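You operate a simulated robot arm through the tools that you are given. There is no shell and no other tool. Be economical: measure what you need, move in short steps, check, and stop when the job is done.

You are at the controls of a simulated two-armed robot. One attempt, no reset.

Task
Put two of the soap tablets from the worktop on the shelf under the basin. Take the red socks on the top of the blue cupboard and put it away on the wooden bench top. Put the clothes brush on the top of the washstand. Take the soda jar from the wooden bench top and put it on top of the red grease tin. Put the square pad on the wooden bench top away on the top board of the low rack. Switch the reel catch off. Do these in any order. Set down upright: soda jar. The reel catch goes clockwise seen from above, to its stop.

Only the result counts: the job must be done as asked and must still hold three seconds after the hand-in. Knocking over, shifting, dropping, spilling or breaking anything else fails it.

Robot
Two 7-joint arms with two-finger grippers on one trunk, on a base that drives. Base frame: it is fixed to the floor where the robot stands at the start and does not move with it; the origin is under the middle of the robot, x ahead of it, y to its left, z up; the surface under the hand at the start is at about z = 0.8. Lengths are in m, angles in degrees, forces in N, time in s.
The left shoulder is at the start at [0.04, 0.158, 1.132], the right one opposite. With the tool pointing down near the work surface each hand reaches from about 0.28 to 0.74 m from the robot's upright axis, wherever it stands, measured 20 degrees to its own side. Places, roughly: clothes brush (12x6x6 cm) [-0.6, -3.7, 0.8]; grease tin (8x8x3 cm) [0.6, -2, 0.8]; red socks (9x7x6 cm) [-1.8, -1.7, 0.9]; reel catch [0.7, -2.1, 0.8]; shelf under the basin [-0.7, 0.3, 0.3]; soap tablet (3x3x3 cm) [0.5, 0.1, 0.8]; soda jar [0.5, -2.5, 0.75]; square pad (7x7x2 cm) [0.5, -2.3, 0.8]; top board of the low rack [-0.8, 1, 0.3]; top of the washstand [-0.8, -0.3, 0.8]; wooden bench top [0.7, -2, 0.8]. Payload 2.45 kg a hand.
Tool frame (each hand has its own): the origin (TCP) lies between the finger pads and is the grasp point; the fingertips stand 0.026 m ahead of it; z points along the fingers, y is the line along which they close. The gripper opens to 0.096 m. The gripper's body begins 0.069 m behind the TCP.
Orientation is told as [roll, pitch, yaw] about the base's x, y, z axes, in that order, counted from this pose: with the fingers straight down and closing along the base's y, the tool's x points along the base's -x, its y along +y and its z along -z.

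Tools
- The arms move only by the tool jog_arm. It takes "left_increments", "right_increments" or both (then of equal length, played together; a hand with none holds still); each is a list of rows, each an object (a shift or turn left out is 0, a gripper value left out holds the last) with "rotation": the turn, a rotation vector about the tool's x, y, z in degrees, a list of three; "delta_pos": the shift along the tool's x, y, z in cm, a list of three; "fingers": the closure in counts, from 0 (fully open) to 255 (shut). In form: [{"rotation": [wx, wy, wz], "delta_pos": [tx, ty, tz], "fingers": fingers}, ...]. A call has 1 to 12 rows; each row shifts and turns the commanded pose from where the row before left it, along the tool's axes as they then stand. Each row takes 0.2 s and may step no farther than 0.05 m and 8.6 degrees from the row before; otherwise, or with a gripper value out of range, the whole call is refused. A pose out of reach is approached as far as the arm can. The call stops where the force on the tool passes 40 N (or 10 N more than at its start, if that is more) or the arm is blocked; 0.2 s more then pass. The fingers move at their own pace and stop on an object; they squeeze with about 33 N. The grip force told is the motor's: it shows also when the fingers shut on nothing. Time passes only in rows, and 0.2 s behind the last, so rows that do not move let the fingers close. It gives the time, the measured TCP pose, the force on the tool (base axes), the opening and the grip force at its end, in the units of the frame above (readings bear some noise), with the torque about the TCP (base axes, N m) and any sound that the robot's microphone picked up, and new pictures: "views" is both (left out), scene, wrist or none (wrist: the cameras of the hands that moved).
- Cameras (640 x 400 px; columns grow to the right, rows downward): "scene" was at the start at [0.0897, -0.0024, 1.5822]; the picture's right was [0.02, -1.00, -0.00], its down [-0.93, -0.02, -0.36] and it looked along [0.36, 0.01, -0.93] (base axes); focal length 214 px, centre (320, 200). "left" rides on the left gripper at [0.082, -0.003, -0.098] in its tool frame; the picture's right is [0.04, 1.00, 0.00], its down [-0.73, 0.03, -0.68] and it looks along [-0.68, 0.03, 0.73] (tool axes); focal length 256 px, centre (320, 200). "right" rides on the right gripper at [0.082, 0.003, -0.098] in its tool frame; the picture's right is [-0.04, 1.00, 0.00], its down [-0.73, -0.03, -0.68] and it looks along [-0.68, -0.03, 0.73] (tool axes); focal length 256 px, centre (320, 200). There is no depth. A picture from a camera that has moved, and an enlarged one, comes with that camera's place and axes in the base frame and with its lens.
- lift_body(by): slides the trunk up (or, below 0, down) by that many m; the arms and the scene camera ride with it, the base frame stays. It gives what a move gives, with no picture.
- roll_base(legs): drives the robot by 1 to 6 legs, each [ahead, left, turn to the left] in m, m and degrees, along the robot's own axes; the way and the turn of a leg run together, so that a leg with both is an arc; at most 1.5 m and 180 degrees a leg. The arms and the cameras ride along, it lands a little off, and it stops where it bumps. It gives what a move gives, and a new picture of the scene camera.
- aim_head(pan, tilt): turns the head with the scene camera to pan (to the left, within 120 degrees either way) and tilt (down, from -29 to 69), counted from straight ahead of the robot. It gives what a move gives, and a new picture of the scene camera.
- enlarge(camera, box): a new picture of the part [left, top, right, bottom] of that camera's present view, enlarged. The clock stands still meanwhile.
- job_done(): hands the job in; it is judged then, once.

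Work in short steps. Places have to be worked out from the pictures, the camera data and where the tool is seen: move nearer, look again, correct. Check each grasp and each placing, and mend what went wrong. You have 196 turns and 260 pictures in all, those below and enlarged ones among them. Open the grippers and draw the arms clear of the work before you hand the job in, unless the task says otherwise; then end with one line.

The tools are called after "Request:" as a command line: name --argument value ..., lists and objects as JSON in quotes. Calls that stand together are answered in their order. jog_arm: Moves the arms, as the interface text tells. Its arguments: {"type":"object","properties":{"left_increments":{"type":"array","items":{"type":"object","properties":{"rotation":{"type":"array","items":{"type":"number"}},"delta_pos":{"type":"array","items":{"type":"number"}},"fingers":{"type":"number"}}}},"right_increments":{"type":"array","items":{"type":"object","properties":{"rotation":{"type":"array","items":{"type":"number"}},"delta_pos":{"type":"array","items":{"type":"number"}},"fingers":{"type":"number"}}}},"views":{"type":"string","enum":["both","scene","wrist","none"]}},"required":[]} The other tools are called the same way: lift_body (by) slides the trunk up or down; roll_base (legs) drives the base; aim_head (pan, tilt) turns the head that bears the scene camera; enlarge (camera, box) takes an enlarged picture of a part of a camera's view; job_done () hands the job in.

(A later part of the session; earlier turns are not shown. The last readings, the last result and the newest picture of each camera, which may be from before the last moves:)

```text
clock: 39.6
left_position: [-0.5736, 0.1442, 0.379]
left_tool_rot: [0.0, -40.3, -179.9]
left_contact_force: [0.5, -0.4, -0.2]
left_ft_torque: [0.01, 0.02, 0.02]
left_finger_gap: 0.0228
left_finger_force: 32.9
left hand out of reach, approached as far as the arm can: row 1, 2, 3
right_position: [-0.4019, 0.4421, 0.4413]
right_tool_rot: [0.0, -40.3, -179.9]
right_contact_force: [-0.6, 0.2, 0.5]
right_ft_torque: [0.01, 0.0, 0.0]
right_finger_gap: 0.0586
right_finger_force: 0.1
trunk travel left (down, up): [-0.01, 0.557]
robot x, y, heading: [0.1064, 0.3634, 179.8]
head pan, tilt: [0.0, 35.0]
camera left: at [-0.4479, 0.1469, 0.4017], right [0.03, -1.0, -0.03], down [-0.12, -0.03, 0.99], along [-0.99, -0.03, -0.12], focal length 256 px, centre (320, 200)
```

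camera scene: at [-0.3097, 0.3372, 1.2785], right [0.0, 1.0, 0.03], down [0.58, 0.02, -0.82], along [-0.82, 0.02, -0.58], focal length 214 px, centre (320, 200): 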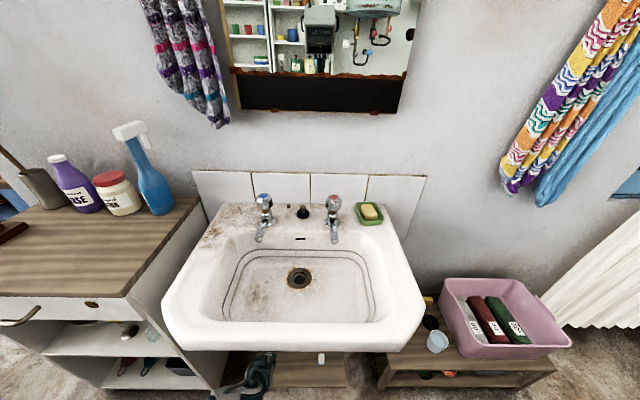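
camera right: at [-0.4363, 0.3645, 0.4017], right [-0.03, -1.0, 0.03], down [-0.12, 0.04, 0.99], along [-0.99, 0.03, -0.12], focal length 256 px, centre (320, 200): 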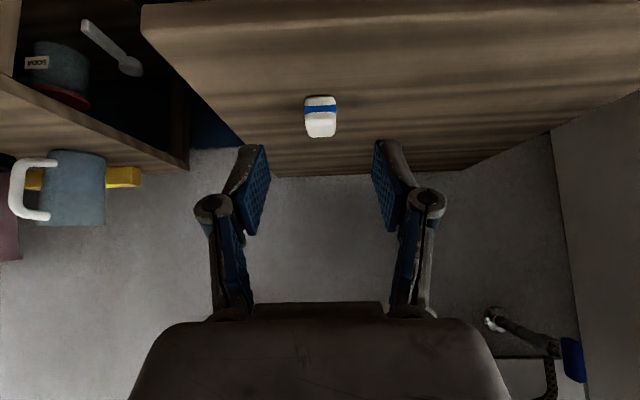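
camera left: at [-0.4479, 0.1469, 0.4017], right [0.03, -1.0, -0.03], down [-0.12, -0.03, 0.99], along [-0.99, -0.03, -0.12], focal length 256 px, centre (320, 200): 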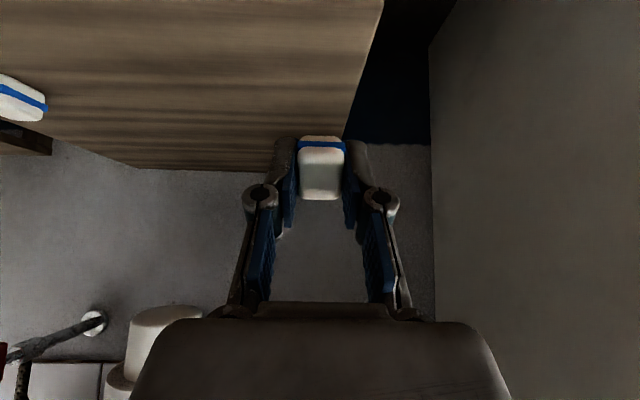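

The left arm drifts outward at its limit, so I'll let the base do it: 4 cm forward and 8 cm toward +y.

Request:
roll_base --legs '[[0.04, -0.08, 0]]'

Request:
jog_arm --left_increments '[{}, {"delta_pos": [0.6, 0, 0.75]}, {"delta_pos": [0.6, 0, 0.75]}, {}]' --views "wrist"

```text
clock: 40.7
left_position: [-0.6141, 0.2232, 0.377]
left_tool_rot: [-0.2, -40.1, -179.8]
left_contact_force: [0.1, -1.2, -1.4]
left_ft_torque: [0.11, 0.03, -0.06]
left_finger_gap: 0.0228
left_finger_force: 33.0
right_position: [-0.4429, 0.5212, 0.4408]
right_tool_rot: [-0.3, -40.3, -179.8]
right_contact_force: [0.4, -1.3, -0.3]
right_ft_torque: [0.09, 0.0, -0.03]
right_finger_gap: 0.0584
right_finger_force: 0.1
trunk travel left (down, up): [-0.01, 0.557]
robot x, y, heading: [0.0713, 0.4445, 179.9]
head pan, tilt: [0.0, 35.0]
camera scene: at [-0.349, 0.4241, 1.279], right [0.0, 1.0, 0.02], down [0.58, 0.02, -0.82], along [-0.82, 0.01, -0.58], focal length 214 px, centre (320, 200)
```

scene: 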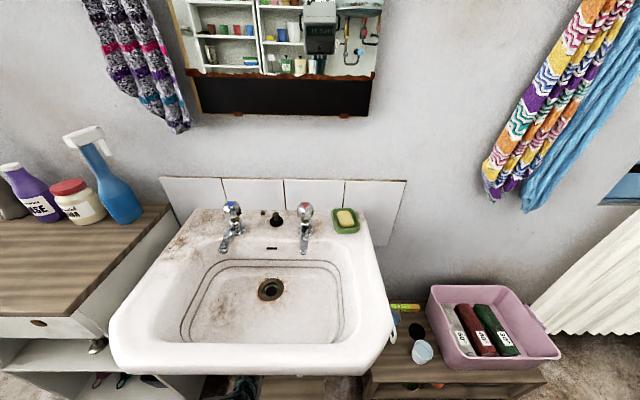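

```text
clock: 41.7
left_position: [-0.6083, 0.2304, 0.3771]
left_tool_rot: [1.8, -40.3, 178.7]
left_contact_force: [0.7, 0.1, -0.2]
left_ft_torque: [-0.05, 0.01, 0.05]
left_finger_gap: 0.0226
left_finger_force: 32.8
left hand out of reach, approached as far as the arm can: row 2, 3
right_position: [-0.4413, 0.5377, 0.4401]
right_tool_rot: [1.9, -40.4, 178.6]
right_contact_force: [-0.2, 0.4, 0.6]
right_ft_torque: [-0.01, 0.01, 0.01]
right_finger_gap: 0.0581
right_finger_force: 0.1
trunk travel left (down, up): [-0.01, 0.557]
robot x, y, heading: [0.0663, 0.4492, 179.7]
head pan, tilt: [0.0, 35.0]
camera left: at [-0.483, 0.2335, 0.3993], right [0.03, -1.0, 0.0], down [-0.12, 0.0, 0.99], along [-0.99, -0.03, -0.12], focal length 256 px, centre (320, 200)
```

left: 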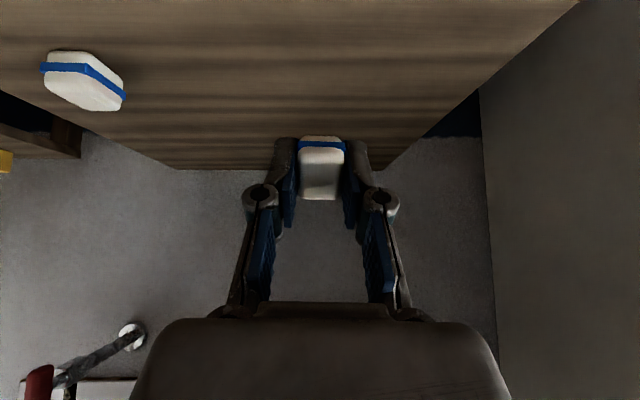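

The left arm hit a joint limit, so I'll try less tilt while going down.

Request:
jog_arm --left_increments '[{"rotation": [0, 6, 0]}, {"rotation": [0, 6, 0]}, {"delta_pos": [0.3, 0, 0.7]}, {"delta_pos": [0.3, 0, 0.7]}, {}]' --views "none"

```text
clock: 42.9
left_position: [-0.6055, 0.2131, 0.3646]
left_tool_rot: [0.8, -28.2, 179.7]
left_contact_force: [1.0, -0.1, -0.5]
left_ft_torque: [0.04, -0.01, -0.03]
left_finger_gap: 0.0229
left_finger_force: 33.5
left hand out of reach, approached as far as the arm can: row 3, 4
right_position: [-0.4419, 0.5256, 0.4413]
right_tool_rot: [0.9, -40.3, 179.6]
right_contact_force: [0.1, -0.6, -0.9]
right_ft_torque: [0.01, -0.05, -0.03]
right_finger_gap: 0.0583
right_finger_force: 0.1
trunk travel left (down, up): [-0.01, 0.557]
robot x, y, heading: [0.0624, 0.4424, 179.9]
head pan, tilt: [0.0, 35.0]
```

A small gain. I'll test whether a twist about the tool axis frees the joint.

Request:
jog_arm --left_increments '[{"rotation": [0, 0, 8]}, {"rotation": [0, 0, 8]}, {"delta_pos": [0.35, 0, 0.65]}, {"delta_pos": [0.35, 0, 0.65]}, {}]' --views "none"

```text
clock: 44.1
left_position: [-0.6011, 0.2094, 0.3567]
left_tool_rot: [9.3, -26.9, 161.6]
left_contact_force: [-0.6, 0.1, -1.0]
left_ft_torque: [-0.02, -0.02, 0.02]
left_finger_gap: 0.0224
left_finger_force: 33.3
left hand out of reach, approached as far as the arm can: row 3, 4
right_position: [-0.4417, 0.5282, 0.4405]
right_tool_rot: [1.3, -40.4, 179.3]
right_contact_force: [-0.5, 0.7, -0.4]
right_ft_torque: [0.01, 0.03, 0.01]
right_finger_gap: 0.0585
right_finger_force: 0.1
trunk travel left (down, up): [-0.01, 0.557]
robot x, y, heading: [0.0652, 0.4435, 179.9]
head pan, tilt: [0.0, 35.0]
```

Reaching farther out seems to allow lower. I'm backing the base 9 cm, then extending forward and down.

Request:
roll_base --legs '[[-0.09, 0, 0]]'

Request:
jog_arm --left_increments '[{}, {"rotation": [0, 0, -8], "delta_pos": [-2, 0, 1.2]}, {"rotation": [0, 0, -8], "delta_pos": [-2, 0, 1.2]}, {"delta_pos": [-2, 0, 1.2]}, {"delta_pos": [-1.2, 0, 0.8]}, {}]' --views "wrist"

```text
clock: 45.2
left_position: [-0.5102, 0.2094, 0.3581]
left_tool_rot: [9.5, -26.8, 162.4]
left_contact_force: [0.4, -0.6, 0.3]
left_ft_torque: [0.05, -0.01, -0.01]
left_finger_gap: 0.0227
left_finger_force: 32.8
right_position: [-0.3541, 0.5287, 0.4439]
right_tool_rot: [1.2, -40.6, -180.0]
right_contact_force: [0.6, -0.3, -0.2]
right_ft_torque: [-0.04, 0.03, 0.0]
right_finger_gap: 0.0585
right_finger_force: 0.1
trunk travel left (down, up): [-0.01, 0.557]
robot x, y, heading: [0.152, 0.4531, -179.4]
head pan, tilt: [0.0, 35.0]
camera scene: at [-0.2604, 0.463, 1.2816], right [-0.01, 1.0, -0.01], down [0.58, 0.0, -0.82], along [-0.82, -0.01, -0.58], focal length 214 px, centre (320, 200)
```

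scene: 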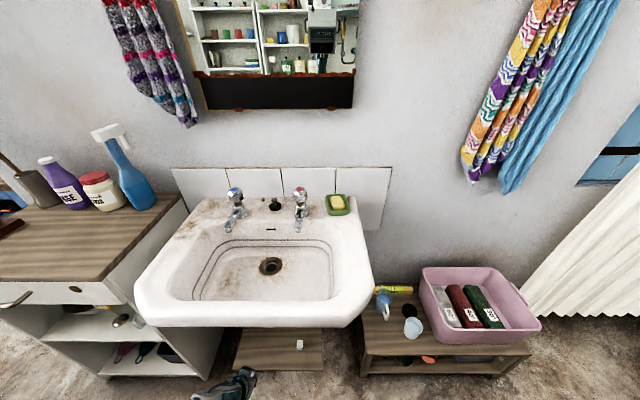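

```text
clock: 46.6
left_position: [-0.5648, 0.1879, 0.3844]
left_tool_rot: [0.2, -28.5, -179.3]
left_contact_force: [0.9, 0.3, -0.8]
left_ft_torque: [0.05, -0.01, -0.02]
left_finger_gap: 0.0228
left_finger_force: 33.3
left hand out of reach, approached as far as the arm can: row 2, 3, 4, 5
right_position: [-0.352, 0.5241, 0.4435]
right_tool_rot: [0.4, -40.7, -179.4]
right_contact_force: [-0.2, -0.6, -0.6]
right_ft_torque: [0.0, 0.0, -0.03]
right_finger_gap: 0.0581
right_finger_force: 0.2
trunk travel left (down, up): [-0.01, 0.557]
robot x, y, heading: [0.1541, 0.4514, -179.4]
head pan, tilt: [0.0, 35.0]
camera left: at [-0.4467, 0.1928, 0.4324], right [0.05, -1.0, -0.02], down [-0.32, -0.03, 0.95], along [-0.95, -0.04, -0.32], focal length 256 px, centre (320, 200)
```

left: 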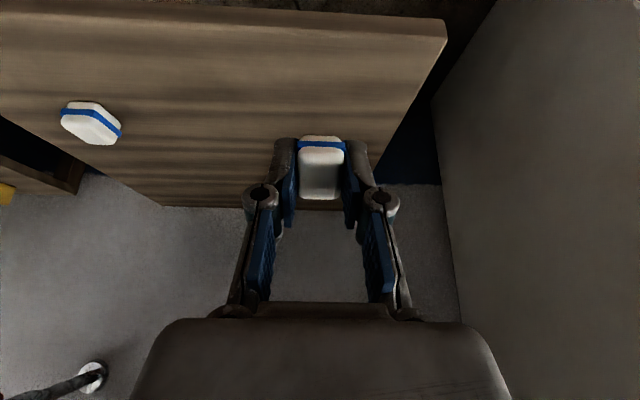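

The range improves when the hand is nearer the body. I'll pull the hand back, drive the base closer, then lower.

Request:
jog_arm --left_increments '[{"rotation": [0, 0, 8], "delta_pos": [3.5, 0, -1.5]}, {"rotation": [0, 0, 8], "delta_pos": [3.5, 0, -1.0]}, {"delta_pos": [2.5, 0, 0]}, {"delta_pos": [1, 0, 1]}, {"delta_pos": [1, 0, 1]}, {}]' --views "none"

```text
clock: 48.0
left_position: [-0.4619, 0.1719, 0.3347]
left_tool_rot: [8.8, -27.3, 162.6]
left_contact_force: [0.5, 0.7, -0.2]
left_ft_torque: [-0.01, -0.01, -0.01]
left_finger_gap: 0.0225
left_finger_force: 33.3
right_position: [-0.3519, 0.5245, 0.4436]
right_tool_rot: [0.4, -40.7, -179.5]
right_contact_force: [-0.8, -0.2, -0.8]
right_ft_torque: [-0.02, 0.01, 0.01]
right_finger_gap: 0.0583
right_finger_force: 0.1
trunk travel left (down, up): [-0.01, 0.557]
robot x, y, heading: [0.1537, 0.4523, -179.2]
head pan, tilt: [0.0, 35.0]
```

Now in reach (z 0.335 at 0.61 from the axis). I'm raising a little and driving the base 14 cm forward.

Request:
jog_arm --left_increments '[{"delta_pos": [-1, 0, -2]}, {"delta_pos": [-1, 0, -2]}]' --views "none"

Request:
roll_base --legs '[[0.14, -0.02, -0.8]]'

Request:
jog_arm --left_increments '[{}, {"delta_pos": [0.5, 0, 1]}, {"delta_pos": [0.5, 0, 1]}, {}]' --views "wrist"

```text
clock: 48.6
left_position: [-0.46, 0.1796, 0.3795]
left_tool_rot: [8.7, -27.3, 162.5]
left_contact_force: [-0.2, 0.7, -1.0]
left_ft_torque: [0.0, 0.0, 0.01]
left_finger_gap: 0.0225
left_finger_force: 33.0
right_position: [-0.3522, 0.5243, 0.4434]
right_tool_rot: [0.5, -40.7, -179.5]
right_contact_force: [-0.1, -0.1, -0.9]
right_ft_torque: [0.05, -0.04, -0.02]
right_finger_gap: 0.0583
right_finger_force: 0.1
trunk travel left (down, up): [-0.01, 0.557]
robot x, y, heading: [0.1546, 0.4527, -179.4]
head pan, tilt: [0.0, 35.0]
```

```text
clock: 49.9
left_position: [-0.6049, 0.2056, 0.3797]
left_tool_rot: [8.7, -27.2, 161.9]
left_contact_force: [0.5, 1.1, -0.5]
left_ft_torque: [0.01, 0.02, -0.01]
left_finger_gap: 0.0228
left_finger_force: 33.1
right_position: [-0.4931, 0.5512, 0.443]
right_tool_rot: [0.3, -40.6, 179.8]
right_contact_force: [-1.3, -0.6, 0.5]
right_ft_torque: [0.01, 0.0, -0.02]
right_finger_gap: 0.0583
right_finger_force: 0.1
trunk travel left (down, up): [-0.01, 0.557]
robot x, y, heading: [0.0141, 0.471, 179.7]
head pan, tilt: [0.0, 35.0]
camera scene: at [-0.4079, 0.4721, 1.2782], right [0.01, 1.0, 0.0], down [0.58, 0.0, -0.81], along [-0.81, 0.01, -0.58], focal length 214 px, centre (320, 200)
```

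scene: 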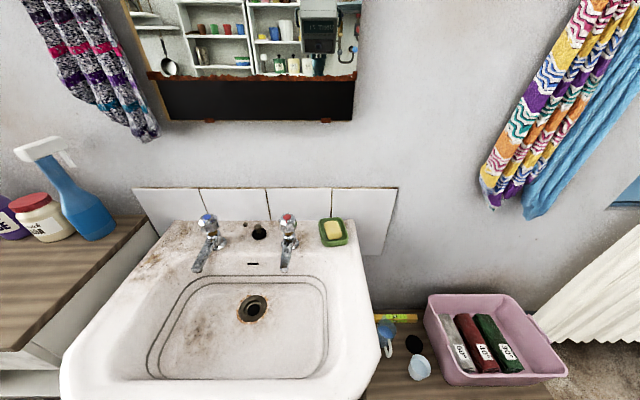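

```text
clock: 50.9
left_position: [-0.6051, 0.2042, 0.3619]
left_tool_rot: [9.0, -27.6, 161.8]
left_contact_force: [0.0, -0.2, -0.6]
left_ft_torque: [0.01, -0.01, -0.02]
left_finger_gap: 0.0229
left_finger_force: 32.9
right_position: [-0.4904, 0.551, 0.4468]
right_tool_rot: [0.5, -41.0, 179.7]
right_contact_force: [-0.2, 0.5, 0.0]
right_ft_torque: [0.03, -0.01, -0.02]
right_finger_gap: 0.0586
right_finger_force: 0.2
trunk travel left (down, up): [-0.01, 0.557]
robot x, y, heading: [0.0134, 0.4737, 179.6]
head pan, tilt: [0.0, 35.0]
camera left: at [-0.4874, 0.1852, 0.4109], right [-0.21, -0.97, 0.12], down [-0.3, 0.18, 0.94], along [-0.93, 0.16, -0.33], focal length 256 px, centre (320, 200)
```

left: 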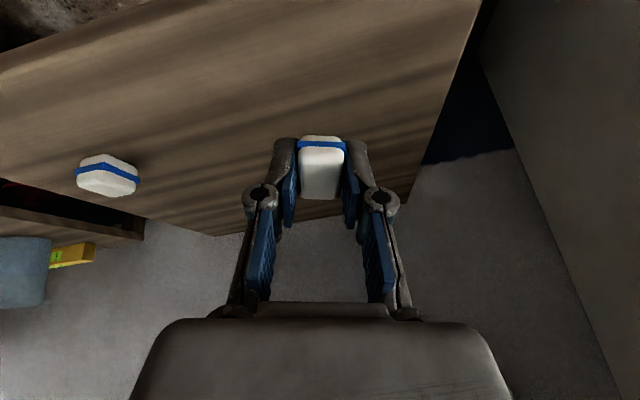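

The left hand descends freely now. I'm creeping to contact, expected near TCP z≈0.328.

Request:
jog_arm --left_increments '[{"delta_pos": [0.5, 0, 1.0]}, {"delta_pos": [0.5, 0, 1.0]}, {"delta_pos": [0.25, 0, 0.5]}, {"delta_pos": [0.15, 0, 0.25]}, {}]' --views "none"

```text
clock: 52.1
left_position: [-0.6054, 0.2002, 0.3321]
left_tool_rot: [9.1, -27.6, 161.7]
left_contact_force: [1.4, 1.6, 4.6]
left_ft_torque: [0.03, -0.02, -0.04]
left_finger_gap: 0.0228
left_finger_force: 33.4
right_position: [-0.4897, 0.5509, 0.448]
right_tool_rot: [0.5, -41.1, 179.7]
right_contact_force: [0.2, -0.5, 0.1]
right_ft_torque: [0.02, 0.02, 0.04]
right_finger_gap: 0.0587
right_finger_force: 0.1
trunk travel left (down, up): [-0.01, 0.557]
robot x, y, heading: [0.0126, 0.4679, 179.6]
head pan, tilt: [0.0, 35.0]
```

Contact at about 5 N. I'm releasing and pulling back along the tool axis.

Request:
jog_arm --left_increments '[{"fingers": 100}, {}, {"delta_pos": [0, 0, -3]}, {"delta_pos": [0, 0, -3]}, {}]' --views "wrist"

```text
clock: 53.3
left_position: [-0.5766, 0.1994, 0.3831]
left_tool_rot: [8.8, -27.5, 161.7]
left_contact_force: [0.4, -0.5, -0.6]
left_ft_torque: [-0.01, 0.0, -0.01]
left_finger_gap: 0.0584
left_finger_force: 0.1
right_position: [-0.4892, 0.5512, 0.4477]
right_tool_rot: [0.5, -41.0, 179.7]
right_contact_force: [-0.2, -0.2, 0.1]
right_ft_torque: [0.01, -0.01, 0.02]
right_finger_gap: 0.0584
right_finger_force: 0.1
trunk travel left (down, up): [-0.01, 0.557]
robot x, y, heading: [0.0131, 0.4684, 179.7]
head pan, tilt: [0.0, 35.0]
camera left: at [-0.4595, 0.1799, 0.4328], right [-0.21, -0.97, 0.12], down [-0.3, 0.18, 0.94], along [-0.93, 0.16, -0.33], focal length 256 px, centre (320, 200)
```

left: 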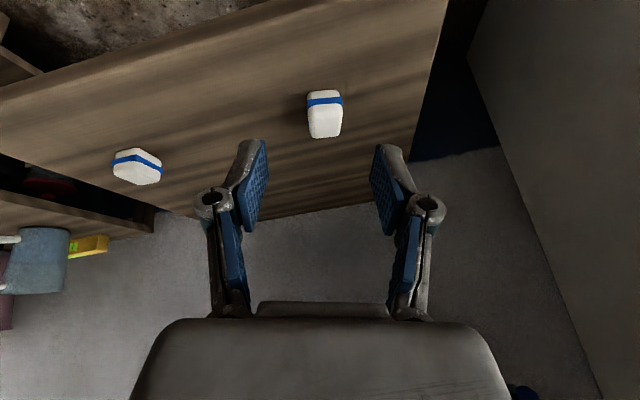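

Both tablets lie safely on the shelf. I'm backing out, raising the trunk and straightening the hands.

Request:
roll_base --legs '[[-0.2, 0, 0]]'

Request:
lift_body --by 0.29

Request:
jog_arm --left_increments '[{"rotation": [0, 0, -8]}, {"rotation": [0, 0, -8]}, {"rotation": [0, 7, 0], "delta_pos": [0, 0, -4]}, {"rotation": [0, 7, 0], "delta_pos": [0, 0, -4]}, {"rotation": [0, 7, 0], "delta_pos": [0, 0, -4]}, {"rotation": [0, 7, 0], "delta_pos": [0, 0, -4]}, {"delta_pos": [0, 0, -4]}, {"delta_pos": [0, 0, -4]}, {"delta_pos": [2, 0, -4]}]' --right_increments '[{"rotation": [0, 8, 0], "delta_pos": [0, 0, -4]}, {"rotation": [0, 8, 0], "delta_pos": [0, 0, -4]}, {"rotation": [0, 8, 0], "delta_pos": [0, 0, -4]}, {"rotation": [0, 8, 0], "delta_pos": [0, 0, -4]}, {"rotation": [0, 8, 0], "delta_pos": [0, 0, -4]}, {"delta_pos": [0, 0, -4]}, {}, {}, {}]' --views "none"

```text
clock: 54.8
left_position: [-0.4025, 0.2008, 0.3855]
left_tool_rot: [9.0, -27.7, 161.5]
left_contact_force: [-0.5, -1.0, 0.5]
left_ft_torque: [0.02, -0.02, -0.04]
left_finger_gap: 0.0584
left_finger_force: 0.0
right_position: [-0.3165, 0.5511, 0.4479]
right_tool_rot: [0.5, -41.2, 179.6]
right_contact_force: [0.2, -0.7, -0.7]
right_ft_torque: [-0.04, 0.04, 0.0]
right_finger_gap: 0.0584
right_finger_force: 0.0
trunk travel left (down, up): [-0.01, 0.557]
robot x, y, heading: [0.1864, 0.4706, 179.4]
head pan, tilt: [0.0, 35.0]
stopped in leg 1: the robot was blocked; the commanded pose is now the measured one
camera scene: at [-0.2268, 0.4739, 1.2801], right [0.01, 1.0, 0.0], down [0.57, 0.0, -0.82], along [-0.82, 0.01, -0.57], focal length 214 px, centre (320, 200)
```

scene: 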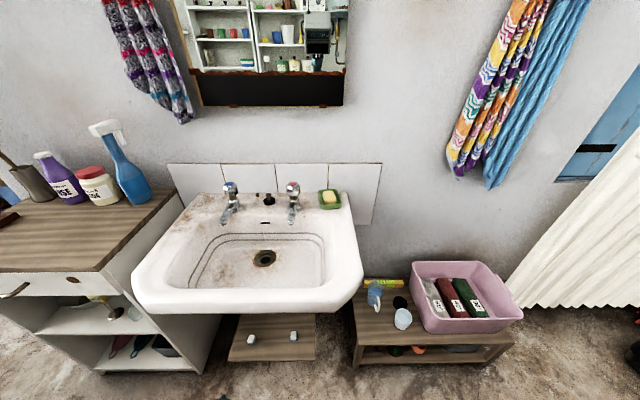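

```text
clock: 57.8
left_position: [-0.451, 0.2001, 0.8288]
left_tool_rot: [15.4, -42.3, 157.8]
left_contact_force: [1.1, -1.1, -0.1]
left_ft_torque: [0.0, 0.02, 0.01]
left_finger_gap: 0.0585
left_finger_force: 0.0
right_position: [-0.3149, 0.5509, 0.7367]
right_tool_rot: [0.4, -41.2, 179.6]
right_contact_force: [-0.1, -0.2, 0.0]
right_ft_torque: [0.01, 0.0, 0.01]
right_finger_gap: 0.0585
right_finger_force: 0.1
trunk travel left (down, up): [-0.3, 0.267]
robot x, y, heading: [0.1878, 0.4697, 179.7]
head pan, tilt: [0.0, 35.0]
```

```text
clock: 59.8
left_position: [-0.3058, 0.2008, 1.073]
left_tool_rot: [0.3, -16.7, 179.8]
left_contact_force: [-0.5, -0.2, -0.1]
left_ft_torque: [0.0, 0.03, 0.0]
left_finger_gap: 0.0586
left_finger_force: 0.1
right_position: [-0.2303, 0.5521, 0.9567]
right_tool_rot: [0.3, -1.4, 179.7]
right_contact_force: [-0.5, 0.1, 0.5]
right_ft_torque: [-0.01, 0.05, -0.02]
right_finger_gap: 0.0584
right_finger_force: 0.1
trunk travel left (down, up): [-0.3, 0.267]
robot x, y, heading: [0.1837, 0.472, 179.5]
head pan, tilt: [0.0, 35.0]
```

The base bumped when backing, and the left hand's tilt changed during the lift. I'll check the scene.

Request:
aim_head --pan 0 --tilt 55

Request:
aim_head --pan 120 --tilt 60

Request:
aim_head --pan -120 --tilt 60

```text
clock: 60.6
left_position: [-0.3086, 0.2002, 1.0698]
left_tool_rot: [0.2, -16.5, 179.8]
left_contact_force: [-0.9, 0.8, 0.0]
left_ft_torque: [0.02, -0.01, 0.0]
left_finger_gap: 0.0585
left_finger_force: 0.0
right_position: [-0.2295, 0.551, 0.9555]
right_tool_rot: [0.3, -1.3, 179.9]
right_contact_force: [-0.4, 0.0, 0.8]
right_ft_torque: [-0.01, 0.02, 0.0]
right_finger_gap: 0.0583
right_finger_force: 0.1
trunk travel left (down, up): [-0.3, 0.267]
robot x, y, heading: [0.1889, 0.4734, 179.5]
head pan, tilt: [0.0, 55.0]
camera scene: at [0.087, 0.4712, 1.598], right [0.01, 1.0, 0.0], down [0.82, -0.01, -0.57], along [-0.57, 0.01, -0.82], focal length 214 px, centre (320, 200)
```

scene: 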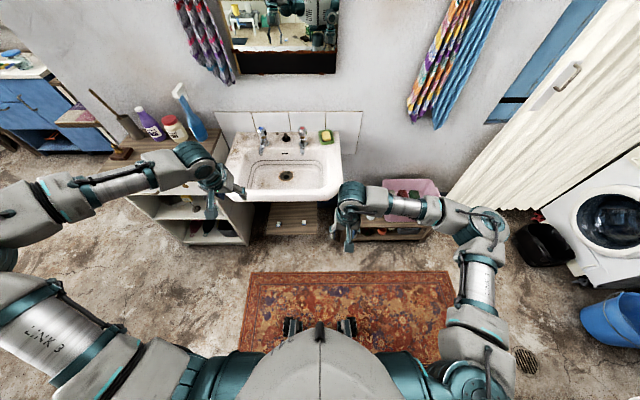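

```text
clock: 62.6
left_position: [-0.3087, 0.2014, 1.0689]
left_tool_rot: [0.2, -16.6, 179.8]
left_contact_force: [0.2, 0.6, -1.2]
left_ft_torque: [0.02, -0.02, -0.01]
left_finger_gap: 0.0585
left_finger_force: 0.1
right_position: [-0.2299, 0.5526, 0.9552]
right_tool_rot: [0.3, -1.3, 179.8]
right_contact_force: [-0.4, -1.0, 0.0]
right_ft_torque: [-0.02, 0.0, -0.02]
right_finger_gap: 0.0582
right_finger_force: 0.0
trunk travel left (down, up): [-0.3, 0.267]
robot x, y, heading: [0.1842, 0.4735, 179.6]
head pan, tilt: [120.0, 60.0]
camera scene: at [0.1925, 0.4125, 1.5918], right [-0.87, -0.49, 0.0], down [-0.43, 0.75, -0.5], along [0.25, -0.43, -0.87], focal length 214 px, centre (320, 200)
```

scene: 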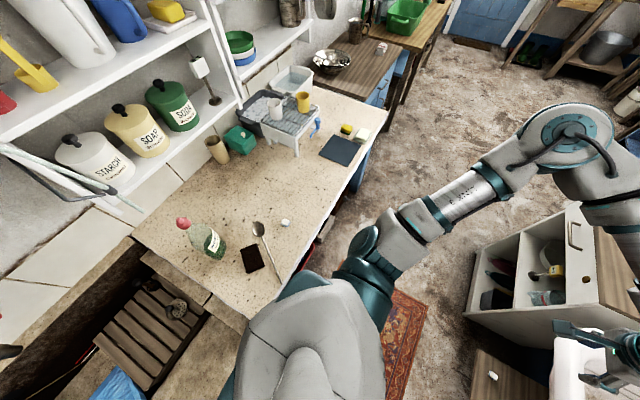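

```text
clock: 66.0
left_position: [-0.307, 0.2004, 1.0703]
left_tool_rot: [0.2, -16.5, 179.8]
left_contact_force: [0.1, 0.0, 0.4]
left_ft_torque: [0.02, -0.03, 0.01]
left_finger_gap: 0.0586
left_finger_force: 0.1
right_position: [-0.2316, 0.5515, 0.955]
right_tool_rot: [0.3, -1.3, 179.8]
right_contact_force: [0.3, -0.2, -0.1]
right_ft_torque: [-0.03, 0.02, 0.0]
right_finger_gap: 0.0584
right_finger_force: 0.1
trunk travel left (down, up): [-0.3, 0.267]
robot x, y, heading: [0.1834, 0.4725, 179.6]
head pan, tilt: [-120.0, 60.0]
camera scene: at [0.1935, 0.5282, 1.5919], right [0.86, -0.51, 0.0], down [-0.44, -0.75, -0.5], along [0.25, 0.43, -0.87], focal length 214 px, centre (320, 200)
```

scene: 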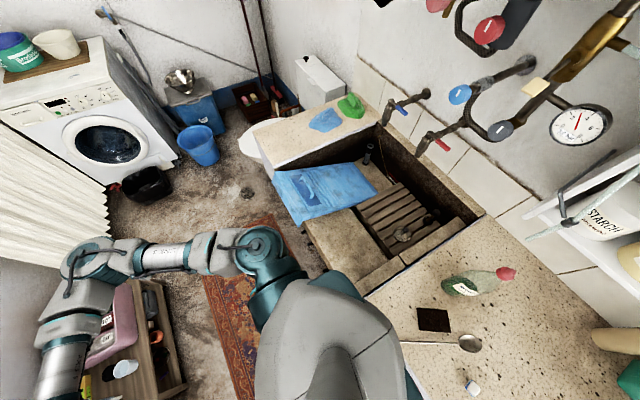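

Nothing is disturbed; the base only met the counter front. I'll straighten the left hand, then go forward a bit, strafe toward −y, and turn to face the door end.

Request:
jog_arm --left_increments '[{"rotation": [0, 8, 0]}, {"rotation": [0, 8, 0]}]' --views "none"

Request:
aim_head --pan 30 --tilt 40

Request:
roll_base --legs '[[0.14, 0, 0], [0, 1.25, 0], [0, 0, 90]]'

```text
clock: 66.6
left_position: [-0.309, 0.2019, 1.0687]
left_tool_rot: [0.1, -0.3, 179.9]
left_contact_force: [-0.2, -0.4, 0.2]
left_ft_torque: [0.03, -0.05, 0.0]
left_finger_gap: 0.0584
left_finger_force: 0.1
right_position: [-0.2316, 0.5521, 0.9558]
right_tool_rot: [0.4, -1.3, 179.7]
right_contact_force: [0.4, -0.9, -0.2]
right_ft_torque: [0.02, -0.04, 0.02]
right_finger_gap: 0.0585
right_finger_force: 0.1
trunk travel left (down, up): [-0.3, 0.267]
robot x, y, heading: [0.188, 0.4695, 179.6]
head pan, tilt: [-120.0, 60.0]
```

```text
clock: 68.9
left_position: [-0.3087, 0.2006, 1.0697]
left_tool_rot: [0.2, -0.5, 179.9]
left_contact_force: [-0.4, -0.3, -0.8]
left_ft_torque: [-0.01, 0.02, 0.0]
left_finger_gap: 0.0584
left_finger_force: 0.0
right_position: [-0.2312, 0.5518, 0.9555]
right_tool_rot: [0.3, -1.2, 179.9]
right_contact_force: [-0.4, 0.6, 0.6]
right_ft_torque: [0.0, 0.01, 0.03]
right_finger_gap: 0.0583
right_finger_force: 0.0
trunk travel left (down, up): [-0.3, 0.267]
robot x, y, heading: [0.1892, 0.4689, 179.4]
head pan, tilt: [30.0, 40.0]
camera scene: at [0.0853, 0.4289, 1.6186], right [-0.49, 0.87, 0.0], down [0.56, 0.32, -0.77], along [-0.67, -0.38, -0.64], focal length 214 px, centre (320, 200)
```

scene: 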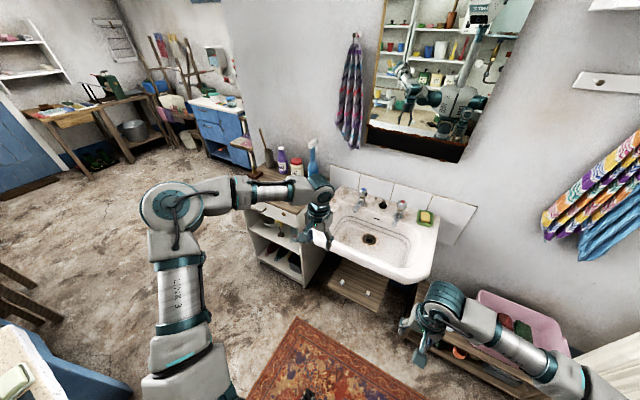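

```text
clock: 80.0
left_position: [0.2854, -1.2814, 1.0685]
left_tool_rot: [0.3, -0.3, -91.1]
left_contact_force: [0.6, 0.0, -0.4]
left_ft_torque: [0.01, -0.05, -0.02]
left_finger_gap: 0.0584
left_finger_force: 0.1
right_position: [-0.0626, -1.1973, 0.9529]
right_tool_rot: [0.4, -1.0, -91.2]
right_contact_force: [-0.6, 0.9, -0.6]
right_ft_torque: [-0.05, -0.02, -0.01]
right_finger_gap: 0.0584
right_finger_force: 0.0
trunk travel left (down, up): [-0.3, 0.267]
robot x, y, heading: [0.0293, -0.781, -91.6]
head pan, tilt: [30.0, 40.0]
camera scene: at [0.0665, -0.8878, 1.6171], right [-0.88, -0.48, 0.0], down [-0.31, 0.57, -0.76], along [0.37, -0.67, -0.65], focal length 214 px, centre (320, 200)
```

scene: 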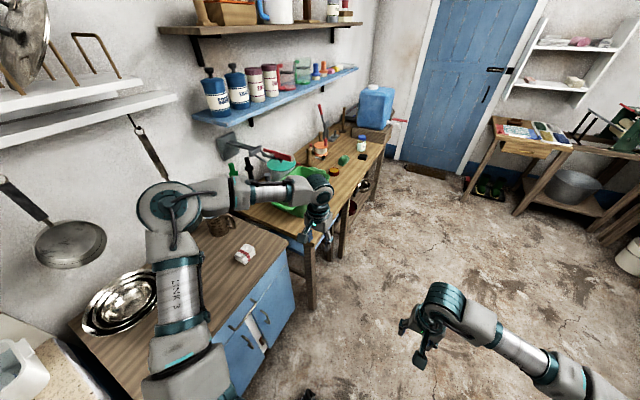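

The bench is ahead-left. I'm driving 1.35 m along the aisle and turning to face it.

Request:
roll_base --legs '[[1.35, 0.0, 1.6], [0, 0, 90]]'

Request:
aim_head --pan 0 --tilt 50

```text
clock: 90.6
left_position: [0.5046, -1.8599, 1.0702]
left_tool_rot: [0.1, -0.6, 1.0]
left_contact_force: [-1.2, -0.1, -0.6]
left_ft_torque: [0.01, 0.02, 0.0]
left_finger_gap: 0.0585
left_finger_force: 0.2
right_position: [0.4324, -2.2119, 0.9554]
right_tool_rot: [0.3, -1.3, 0.9]
right_contact_force: [-0.8, 0.4, -0.3]
right_ft_torque: [-0.02, -0.04, 0.0]
right_finger_gap: 0.0583
right_finger_force: 0.1
trunk travel left (down, up): [-0.3, 0.267]
robot x, y, heading: [0.0163, -2.1372, 0.6]
head pan, tilt: [30.0, 40.0]
camera scene: at [0.124, -2.091, 1.617], right [0.51, -0.86, 0.0], down [-0.56, -0.33, -0.76], along [0.66, 0.39, -0.65], focal length 214 px, centre (320, 200)
```

scene: 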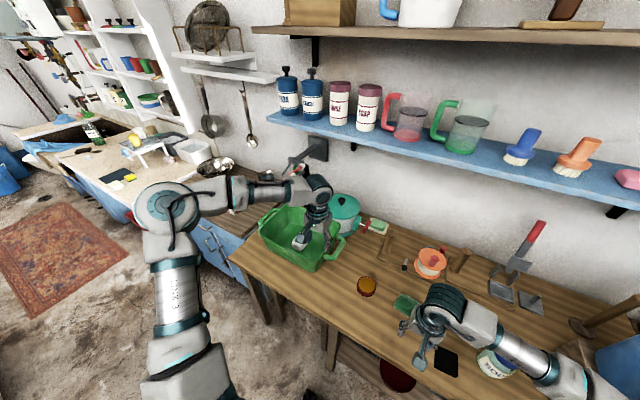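

```text
clock: 91.5
left_position: [0.5003, -1.8589, 1.0714]
left_tool_rot: [0.3, -0.7, 0.9]
left_contact_force: [0.3, 0.2, -0.9]
left_ft_torque: [0.0, -0.01, 0.01]
left_finger_gap: 0.0584
left_finger_force: 0.1
right_position: [0.4293, -2.2103, 0.9572]
right_tool_rot: [0.2, -1.5, 0.9]
right_contact_force: [-0.5, -0.2, 0.7]
right_ft_torque: [-0.01, -0.01, 0.02]
right_finger_gap: 0.0586
right_finger_force: 0.0
trunk travel left (down, up): [-0.3, 0.267]
robot x, y, heading: [0.0154, -2.1393, 0.5]
head pan, tilt: [0.0, 50.0]
camera scene: at [0.1277, -2.1328, 1.6029], right [0.01, -1.0, 0.0], down [-0.77, -0.01, -0.64], along [0.64, 0.01, -0.77], focal length 214 px, centre (320, 200)
```

scene: 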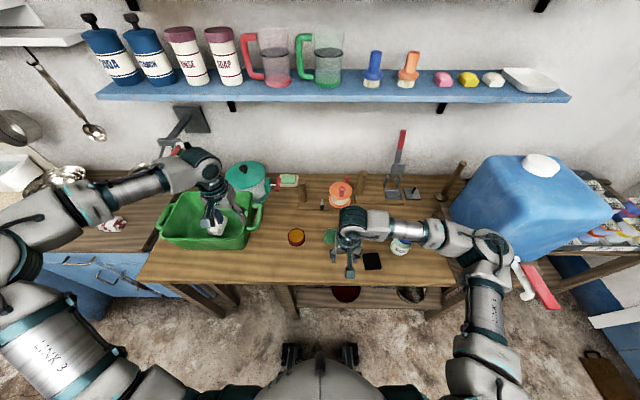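

Request:
enlarge --camera "scene" --box '[220, 140, 480, 302]'

Request:
jog_arm --right_increments '[{"delta_pos": [2, 0, -4]}, {"delta_pos": [3, -3, -2]}, {"delta_pos": [0, -4, 0]}]' --views "both"

```text
2.46 times, centred on (350, 221) of scene
camera zoom: at [0.1277, -2.1328, 1.6029], right [0.01, -1.0, 0.0], down [-0.77, -0.01, -0.64], along [0.64, 0.01, -0.77], focal length 528 px, centre (246, 148)
```

zoom: 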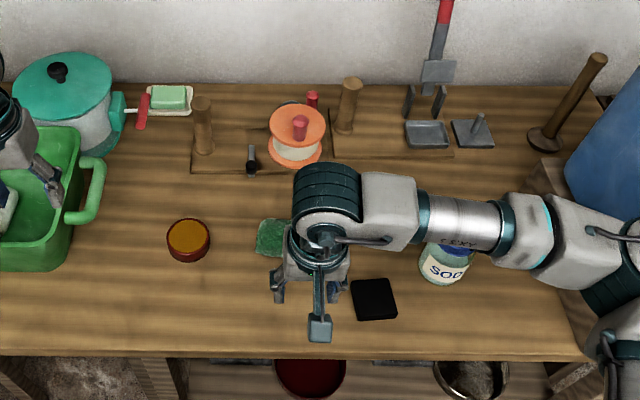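

```text
clock: 92.3
left_position: [0.4999, -1.8627, 1.0724]
left_tool_rot: [0.5, -0.7, 1.0]
left_contact_force: [-0.4, -0.3, -0.2]
left_ft_torque: [0.0, 0.02, -0.01]
left_finger_gap: 0.0583
left_finger_force: 0.2
right_position: [0.3793, -2.2843, 1.0133]
right_tool_rot: [0.5, -1.5, 0.9]
right_contact_force: [-0.7, 0.2, -0.3]
right_ft_torque: [0.02, 0.0, -0.02]
right_finger_gap: 0.0586
right_finger_force: 0.0
trunk travel left (down, up): [-0.3, 0.267]
robot x, y, heading: [0.0141, -2.1409, 0.6]
head pan, tilt: [0.0, 50.0]
camera scene: at [0.1275, -2.1375, 1.6029], right [0.01, -1.0, 0.0], down [-0.77, -0.01, -0.64], along [0.64, 0.01, -0.77], focal length 214 px, centre (320, 200)
camera right: at [0.2944, -2.2844, 1.1101], right [0.02, 1.0, 0.01], down [0.72, -0.02, 0.7], along [0.7, -0.01, -0.72], focal length 256 px, centre (320, 200)
```

scene: 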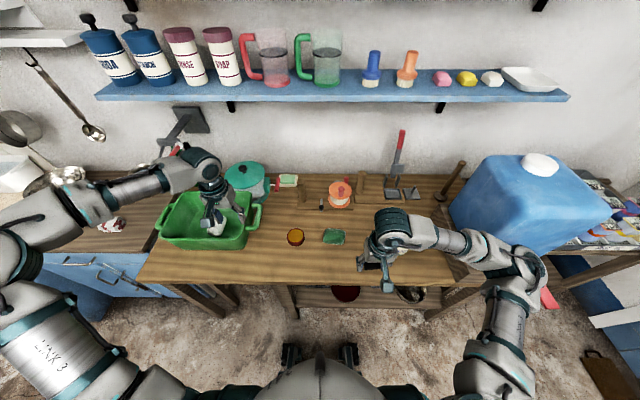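
right: 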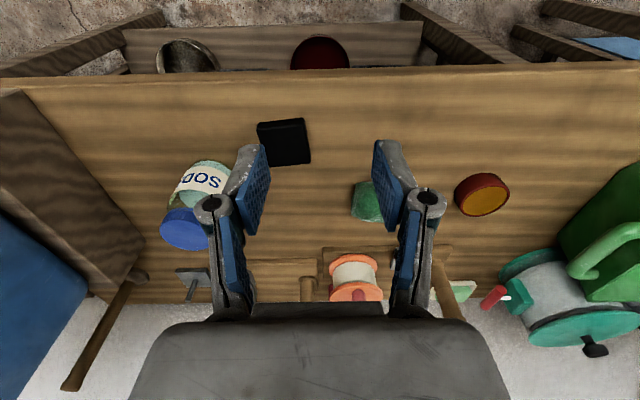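

Jar is at about (0.53, −2.45), the pad at (0.477, −2.333), and the tin at (0.572, −2.03). I'm moving the right hand over toward the jar for a closer look.

Request:
jog_arm --right_increments '[{"delta_pos": [-1, -4, -2], "fingers": 0}, {"delta_pos": [-2, -4, -1]}, {"delta_pos": [-2, -4, 0]}, {"delta_pos": [-2, -4, 0]}]' --views "wrist"

Request:
enlarge --camera "scene" --box '[280, 150, 440, 250]'

```text
clock: 93.3
left_position: [0.5001, -1.8625, 1.0719]
left_tool_rot: [0.4, -0.7, 0.8]
left_contact_force: [0.6, -1.1, -0.1]
left_ft_torque: [0.03, 0.0, 0.0]
left_finger_gap: 0.0583
left_finger_force: 0.1
right_position: [0.4513, -2.4446, 1.0449]
right_tool_rot: [0.5, -1.4, 1.0]
right_contact_force: [0.7, 0.2, 0.5]
right_ft_torque: [0.02, 0.03, -0.01]
right_finger_gap: 0.0962
right_finger_force: 0.0
trunk travel left (down, up): [-0.3, 0.267]
robot x, y, heading: [0.0152, -2.1346, 0.7]
head pan, tilt: [0.0, 50.0]
camera right: at [0.3668, -2.4437, 1.1403], right [0.02, 1.0, 0.01], down [0.72, -0.02, 0.7], along [0.7, -0.01, -0.72], focal length 256 px, centre (320, 200)
```

right: 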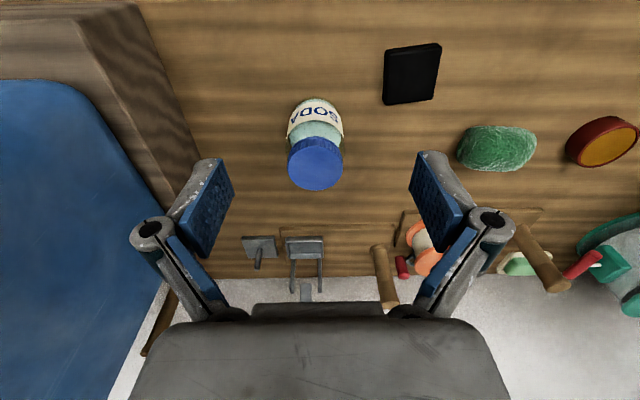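

```text
4.00 times, centred on (360, 200) of scene
camera zoom: at [0.1271, -2.138, 1.6029], right [0.01, -1.0, 0.0], down [-0.77, -0.01, -0.64], along [0.64, 0.01, -0.77], focal length 858 px, centre (160, 200)
```

zoom: 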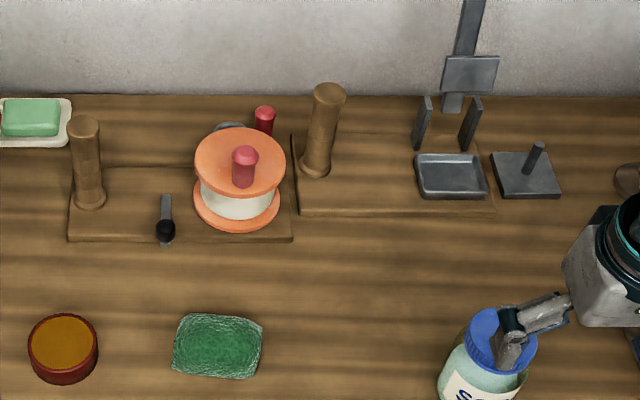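

The jar lid centre is near (0.535, −2.45) and about 6 cm wide. I'm going above it and down to z 0.94.

Request:
jog_arm --right_increments '[{"delta_pos": [-4.2, -0.3, 1]}, {"delta_pos": [-4.2, -0.3, 1]}, {"delta_pos": [0, 0, 4]}, {"delta_pos": [0, 0, 4]}]' --views "both"

```text
clock: 94.3
left_position: [0.5019, -1.8621, 1.072]
left_tool_rot: [0.3, -0.6, 1.0]
left_contact_force: [0.5, 0.0, -0.7]
left_ft_torque: [0.01, 0.0, -0.02]
left_finger_gap: 0.0585
left_finger_force: 0.1
right_position: [0.5389, -2.4481, 0.9467]
right_tool_rot: [0.5, -1.6, 1.0]
right_contact_force: [-0.3, 0.0, 0.3]
right_ft_torque: [0.02, -0.01, -0.01]
right_finger_gap: 0.0957
right_finger_force: 0.0
trunk travel left (down, up): [-0.3, 0.267]
robot x, y, heading: [0.0133, -2.1384, 0.3]
head pan, tilt: [0.0, 50.0]
camera scene: at [0.1289, -2.1367, 1.6027], right [0.01, -1.0, 0.0], down [-0.77, -0.01, -0.64], along [0.64, 0.01, -0.77], focal length 214 px, centre (320, 200)
camera right: at [0.4538, -2.447, 1.0427], right [0.02, 1.0, 0.01], down [0.72, -0.02, 0.7], along [0.7, -0.01, -0.72], focal length 256 px, centre (320, 200)
```

scene: 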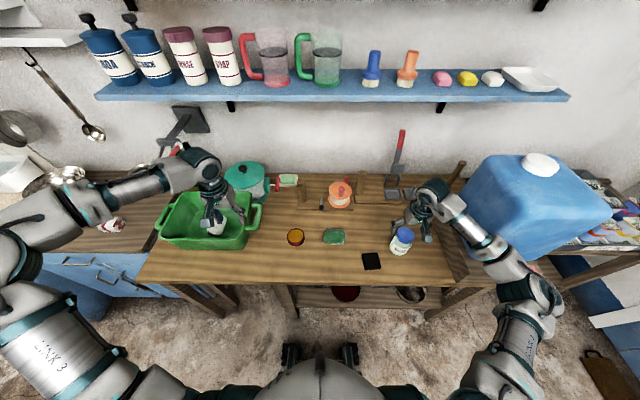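
right: 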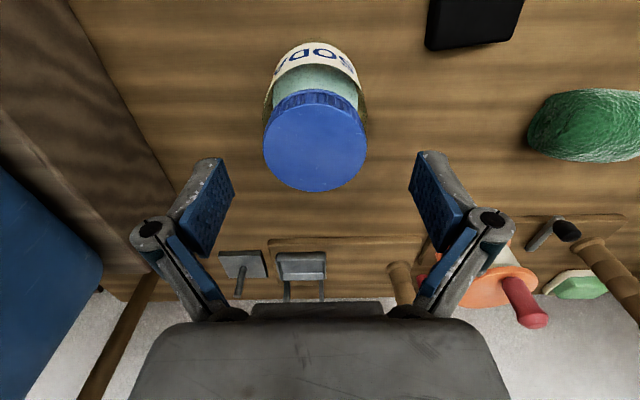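

It's aligned within 4 mm and the lid top is ≈0.915. I'm descending to z 0.885 and gripping.

Request:
jog_arm --right_increments '[{"delta_pos": [0.3, -0.3, 3]}, {"delta_pos": [0, 0, 3.2]}, {"fingers": 255}, {}, {}]' --views "wrist"

```text
clock: 95.5
left_position: [0.5006, -1.8612, 1.0707]
left_tool_rot: [0.3, -0.6, 0.9]
left_contact_force: [-0.1, -1.2, -0.6]
left_ft_torque: [0.02, -0.02, 0.0]
left_finger_gap: 0.0583
left_finger_force: 0.0
right_position: [0.5366, -2.4493, 0.8865]
right_tool_rot: [0.4, -1.5, 0.9]
right_contact_force: [0.2, -0.8, 0.2]
right_ft_torque: [-0.13, -0.16, -0.04]
right_finger_gap: 0.0719
right_finger_force: 32.9
trunk travel left (down, up): [-0.3, 0.267]
robot x, y, heading: [0.0152, -2.1328, 0.7]
head pan, tilt: [0.0, 50.0]
camera right: at [0.451, -2.4492, 0.9813], right [0.02, 1.0, 0.01], down [0.72, -0.02, 0.7], along [0.7, -0.01, -0.72], focal length 256 px, centre (320, 200)
```

right: 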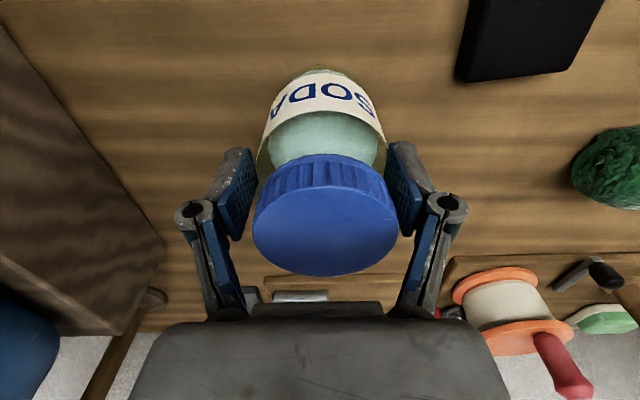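

The grip is about 8 mm short of the jar's centre in x. I'm re-gripping centred and slightly lower.

Request:
jog_arm --right_increments '[{"fingers": 0}, {}, {"delta_pos": [-0.8, 0, 0.8]}, {"fingers": 255}, {}, {}]' --views "wrist"

```text
clock: 96.9
left_position: [0.502, -1.8608, 1.0706]
left_tool_rot: [0.2, -0.7, 0.8]
left_contact_force: [0.1, 0.4, 0.6]
left_ft_torque: [0.03, -0.03, 0.04]
left_finger_gap: 0.0584
left_finger_force: 0.1
right_position: [0.5452, -2.4496, 0.8785]
right_tool_rot: [0.3, -1.4, 1.0]
right_contact_force: [1.6, -0.4, 1.0]
right_ft_torque: [0.06, -0.14, -0.01]
right_finger_gap: 0.0722
right_finger_force: 32.9
trunk travel left (down, up): [-0.3, 0.267]
robot x, y, heading: [0.016, -2.1358, 0.6]
head pan, tilt: [0.0, 50.0]
camera right: at [0.4596, -2.4483, 0.9734], right [0.02, 1.0, 0.01], down [0.72, -0.02, 0.7], along [0.7, -0.01, -0.72], focal length 256 px, centre (320, 200)
```

right: 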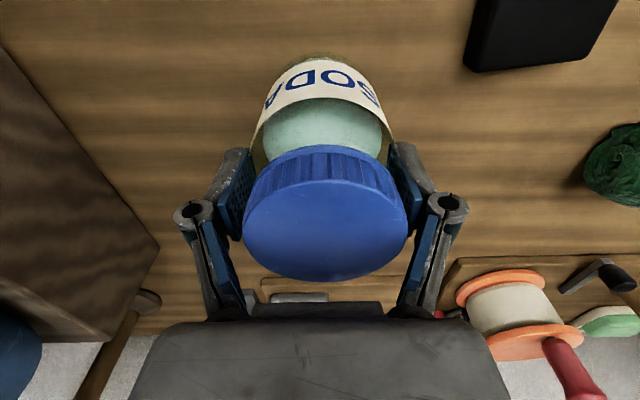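

Centred grip. I'm lifting the jar, carrying it toward the tin, and moving the left hand aside.

Request:
jog_arm --right_increments '[{"delta_pos": [0, 0, -4]}, {"delta_pos": [0, 0, -4]}, {"delta_pos": [0, 0, -4]}, {"delta_pos": [1.5, 4, -1]}, {"delta_pos": [0, 4.5, 0]}, {"delta_pos": [0, 4.5, 0]}, {"delta_pos": [0, 4.5, 0]}, {"delta_pos": [0, 4.5, 0]}, {"delta_pos": [0, 4.5, 0]}, {"delta_pos": [0, 4.5, 0]}, {"delta_pos": [0, 4.5, 0]}]' --left_increments '[{"delta_pos": [3, 2, -1]}, {"delta_pos": [3, 2, -1]}, {"delta_pos": [3, 2, 0]}, {"delta_pos": [0, 2, 0]}, {}, {}, {}, {}, {}, {}, {}]' --views "both"

```text
clock: 99.3
left_position: [0.4094, -1.7781, 1.0896]
left_tool_rot: [0.2, -0.8, 0.9]
left_contact_force: [0.1, 0.9, -0.5]
left_ft_torque: [-0.03, 0.03, -0.02]
left_finger_gap: 0.0581
left_finger_force: 0.0
right_position: [0.5217, -2.0901, 1.0098]
right_tool_rot: [0.2, -1.6, 0.8]
right_contact_force: [0.4, -0.4, -3.3]
right_ft_torque: [0.0, 0.0, 0.01]
right_finger_gap: 0.0721
right_finger_force: 33.4
trunk travel left (down, up): [-0.3, 0.267]
robot x, y, heading: [0.0163, -2.1359, 0.4]
head pan, tilt: [0.0, 50.0]
camera scene: at [0.1278, -2.1267, 1.6028], right [0.01, -1.0, 0.0], down [-0.77, -0.01, -0.64], along [0.64, 0.0, -0.77], focal length 214 px, centre (320, 200)
camera right: at [0.4371, -2.0891, 1.1058], right [0.03, 1.0, 0.0], down [0.72, -0.02, 0.7], along [0.7, -0.01, -0.72], focal length 256 px, centre (320, 200)
camera left: at [0.327, -1.7833, 1.1877], right [-0.06, 1.0, 0.0], down [0.72, 0.04, 0.69], along [0.69, 0.04, -0.73], focal length 256 px, centre (320, 200)
```

scene: 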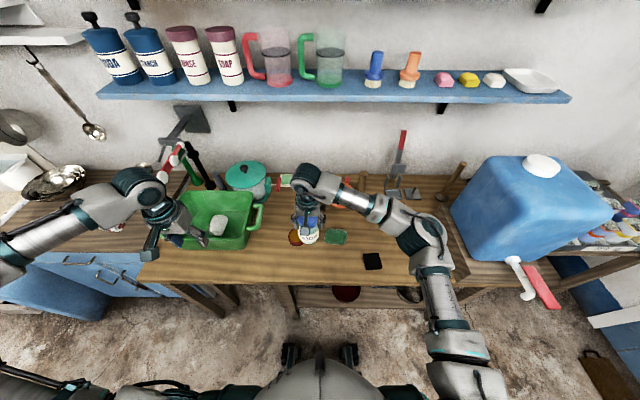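
right: 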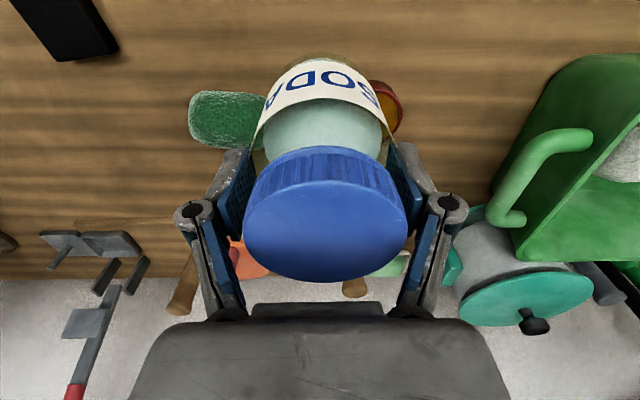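
left: 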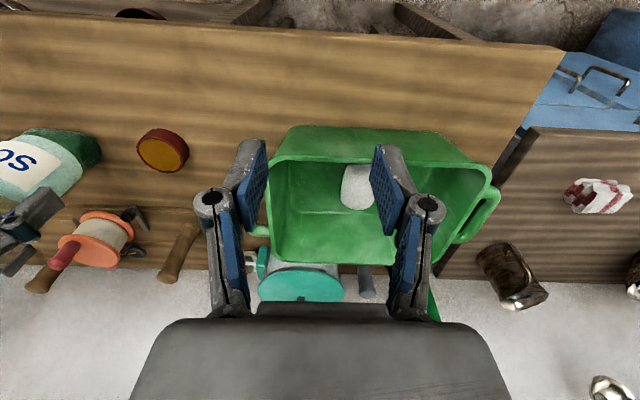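

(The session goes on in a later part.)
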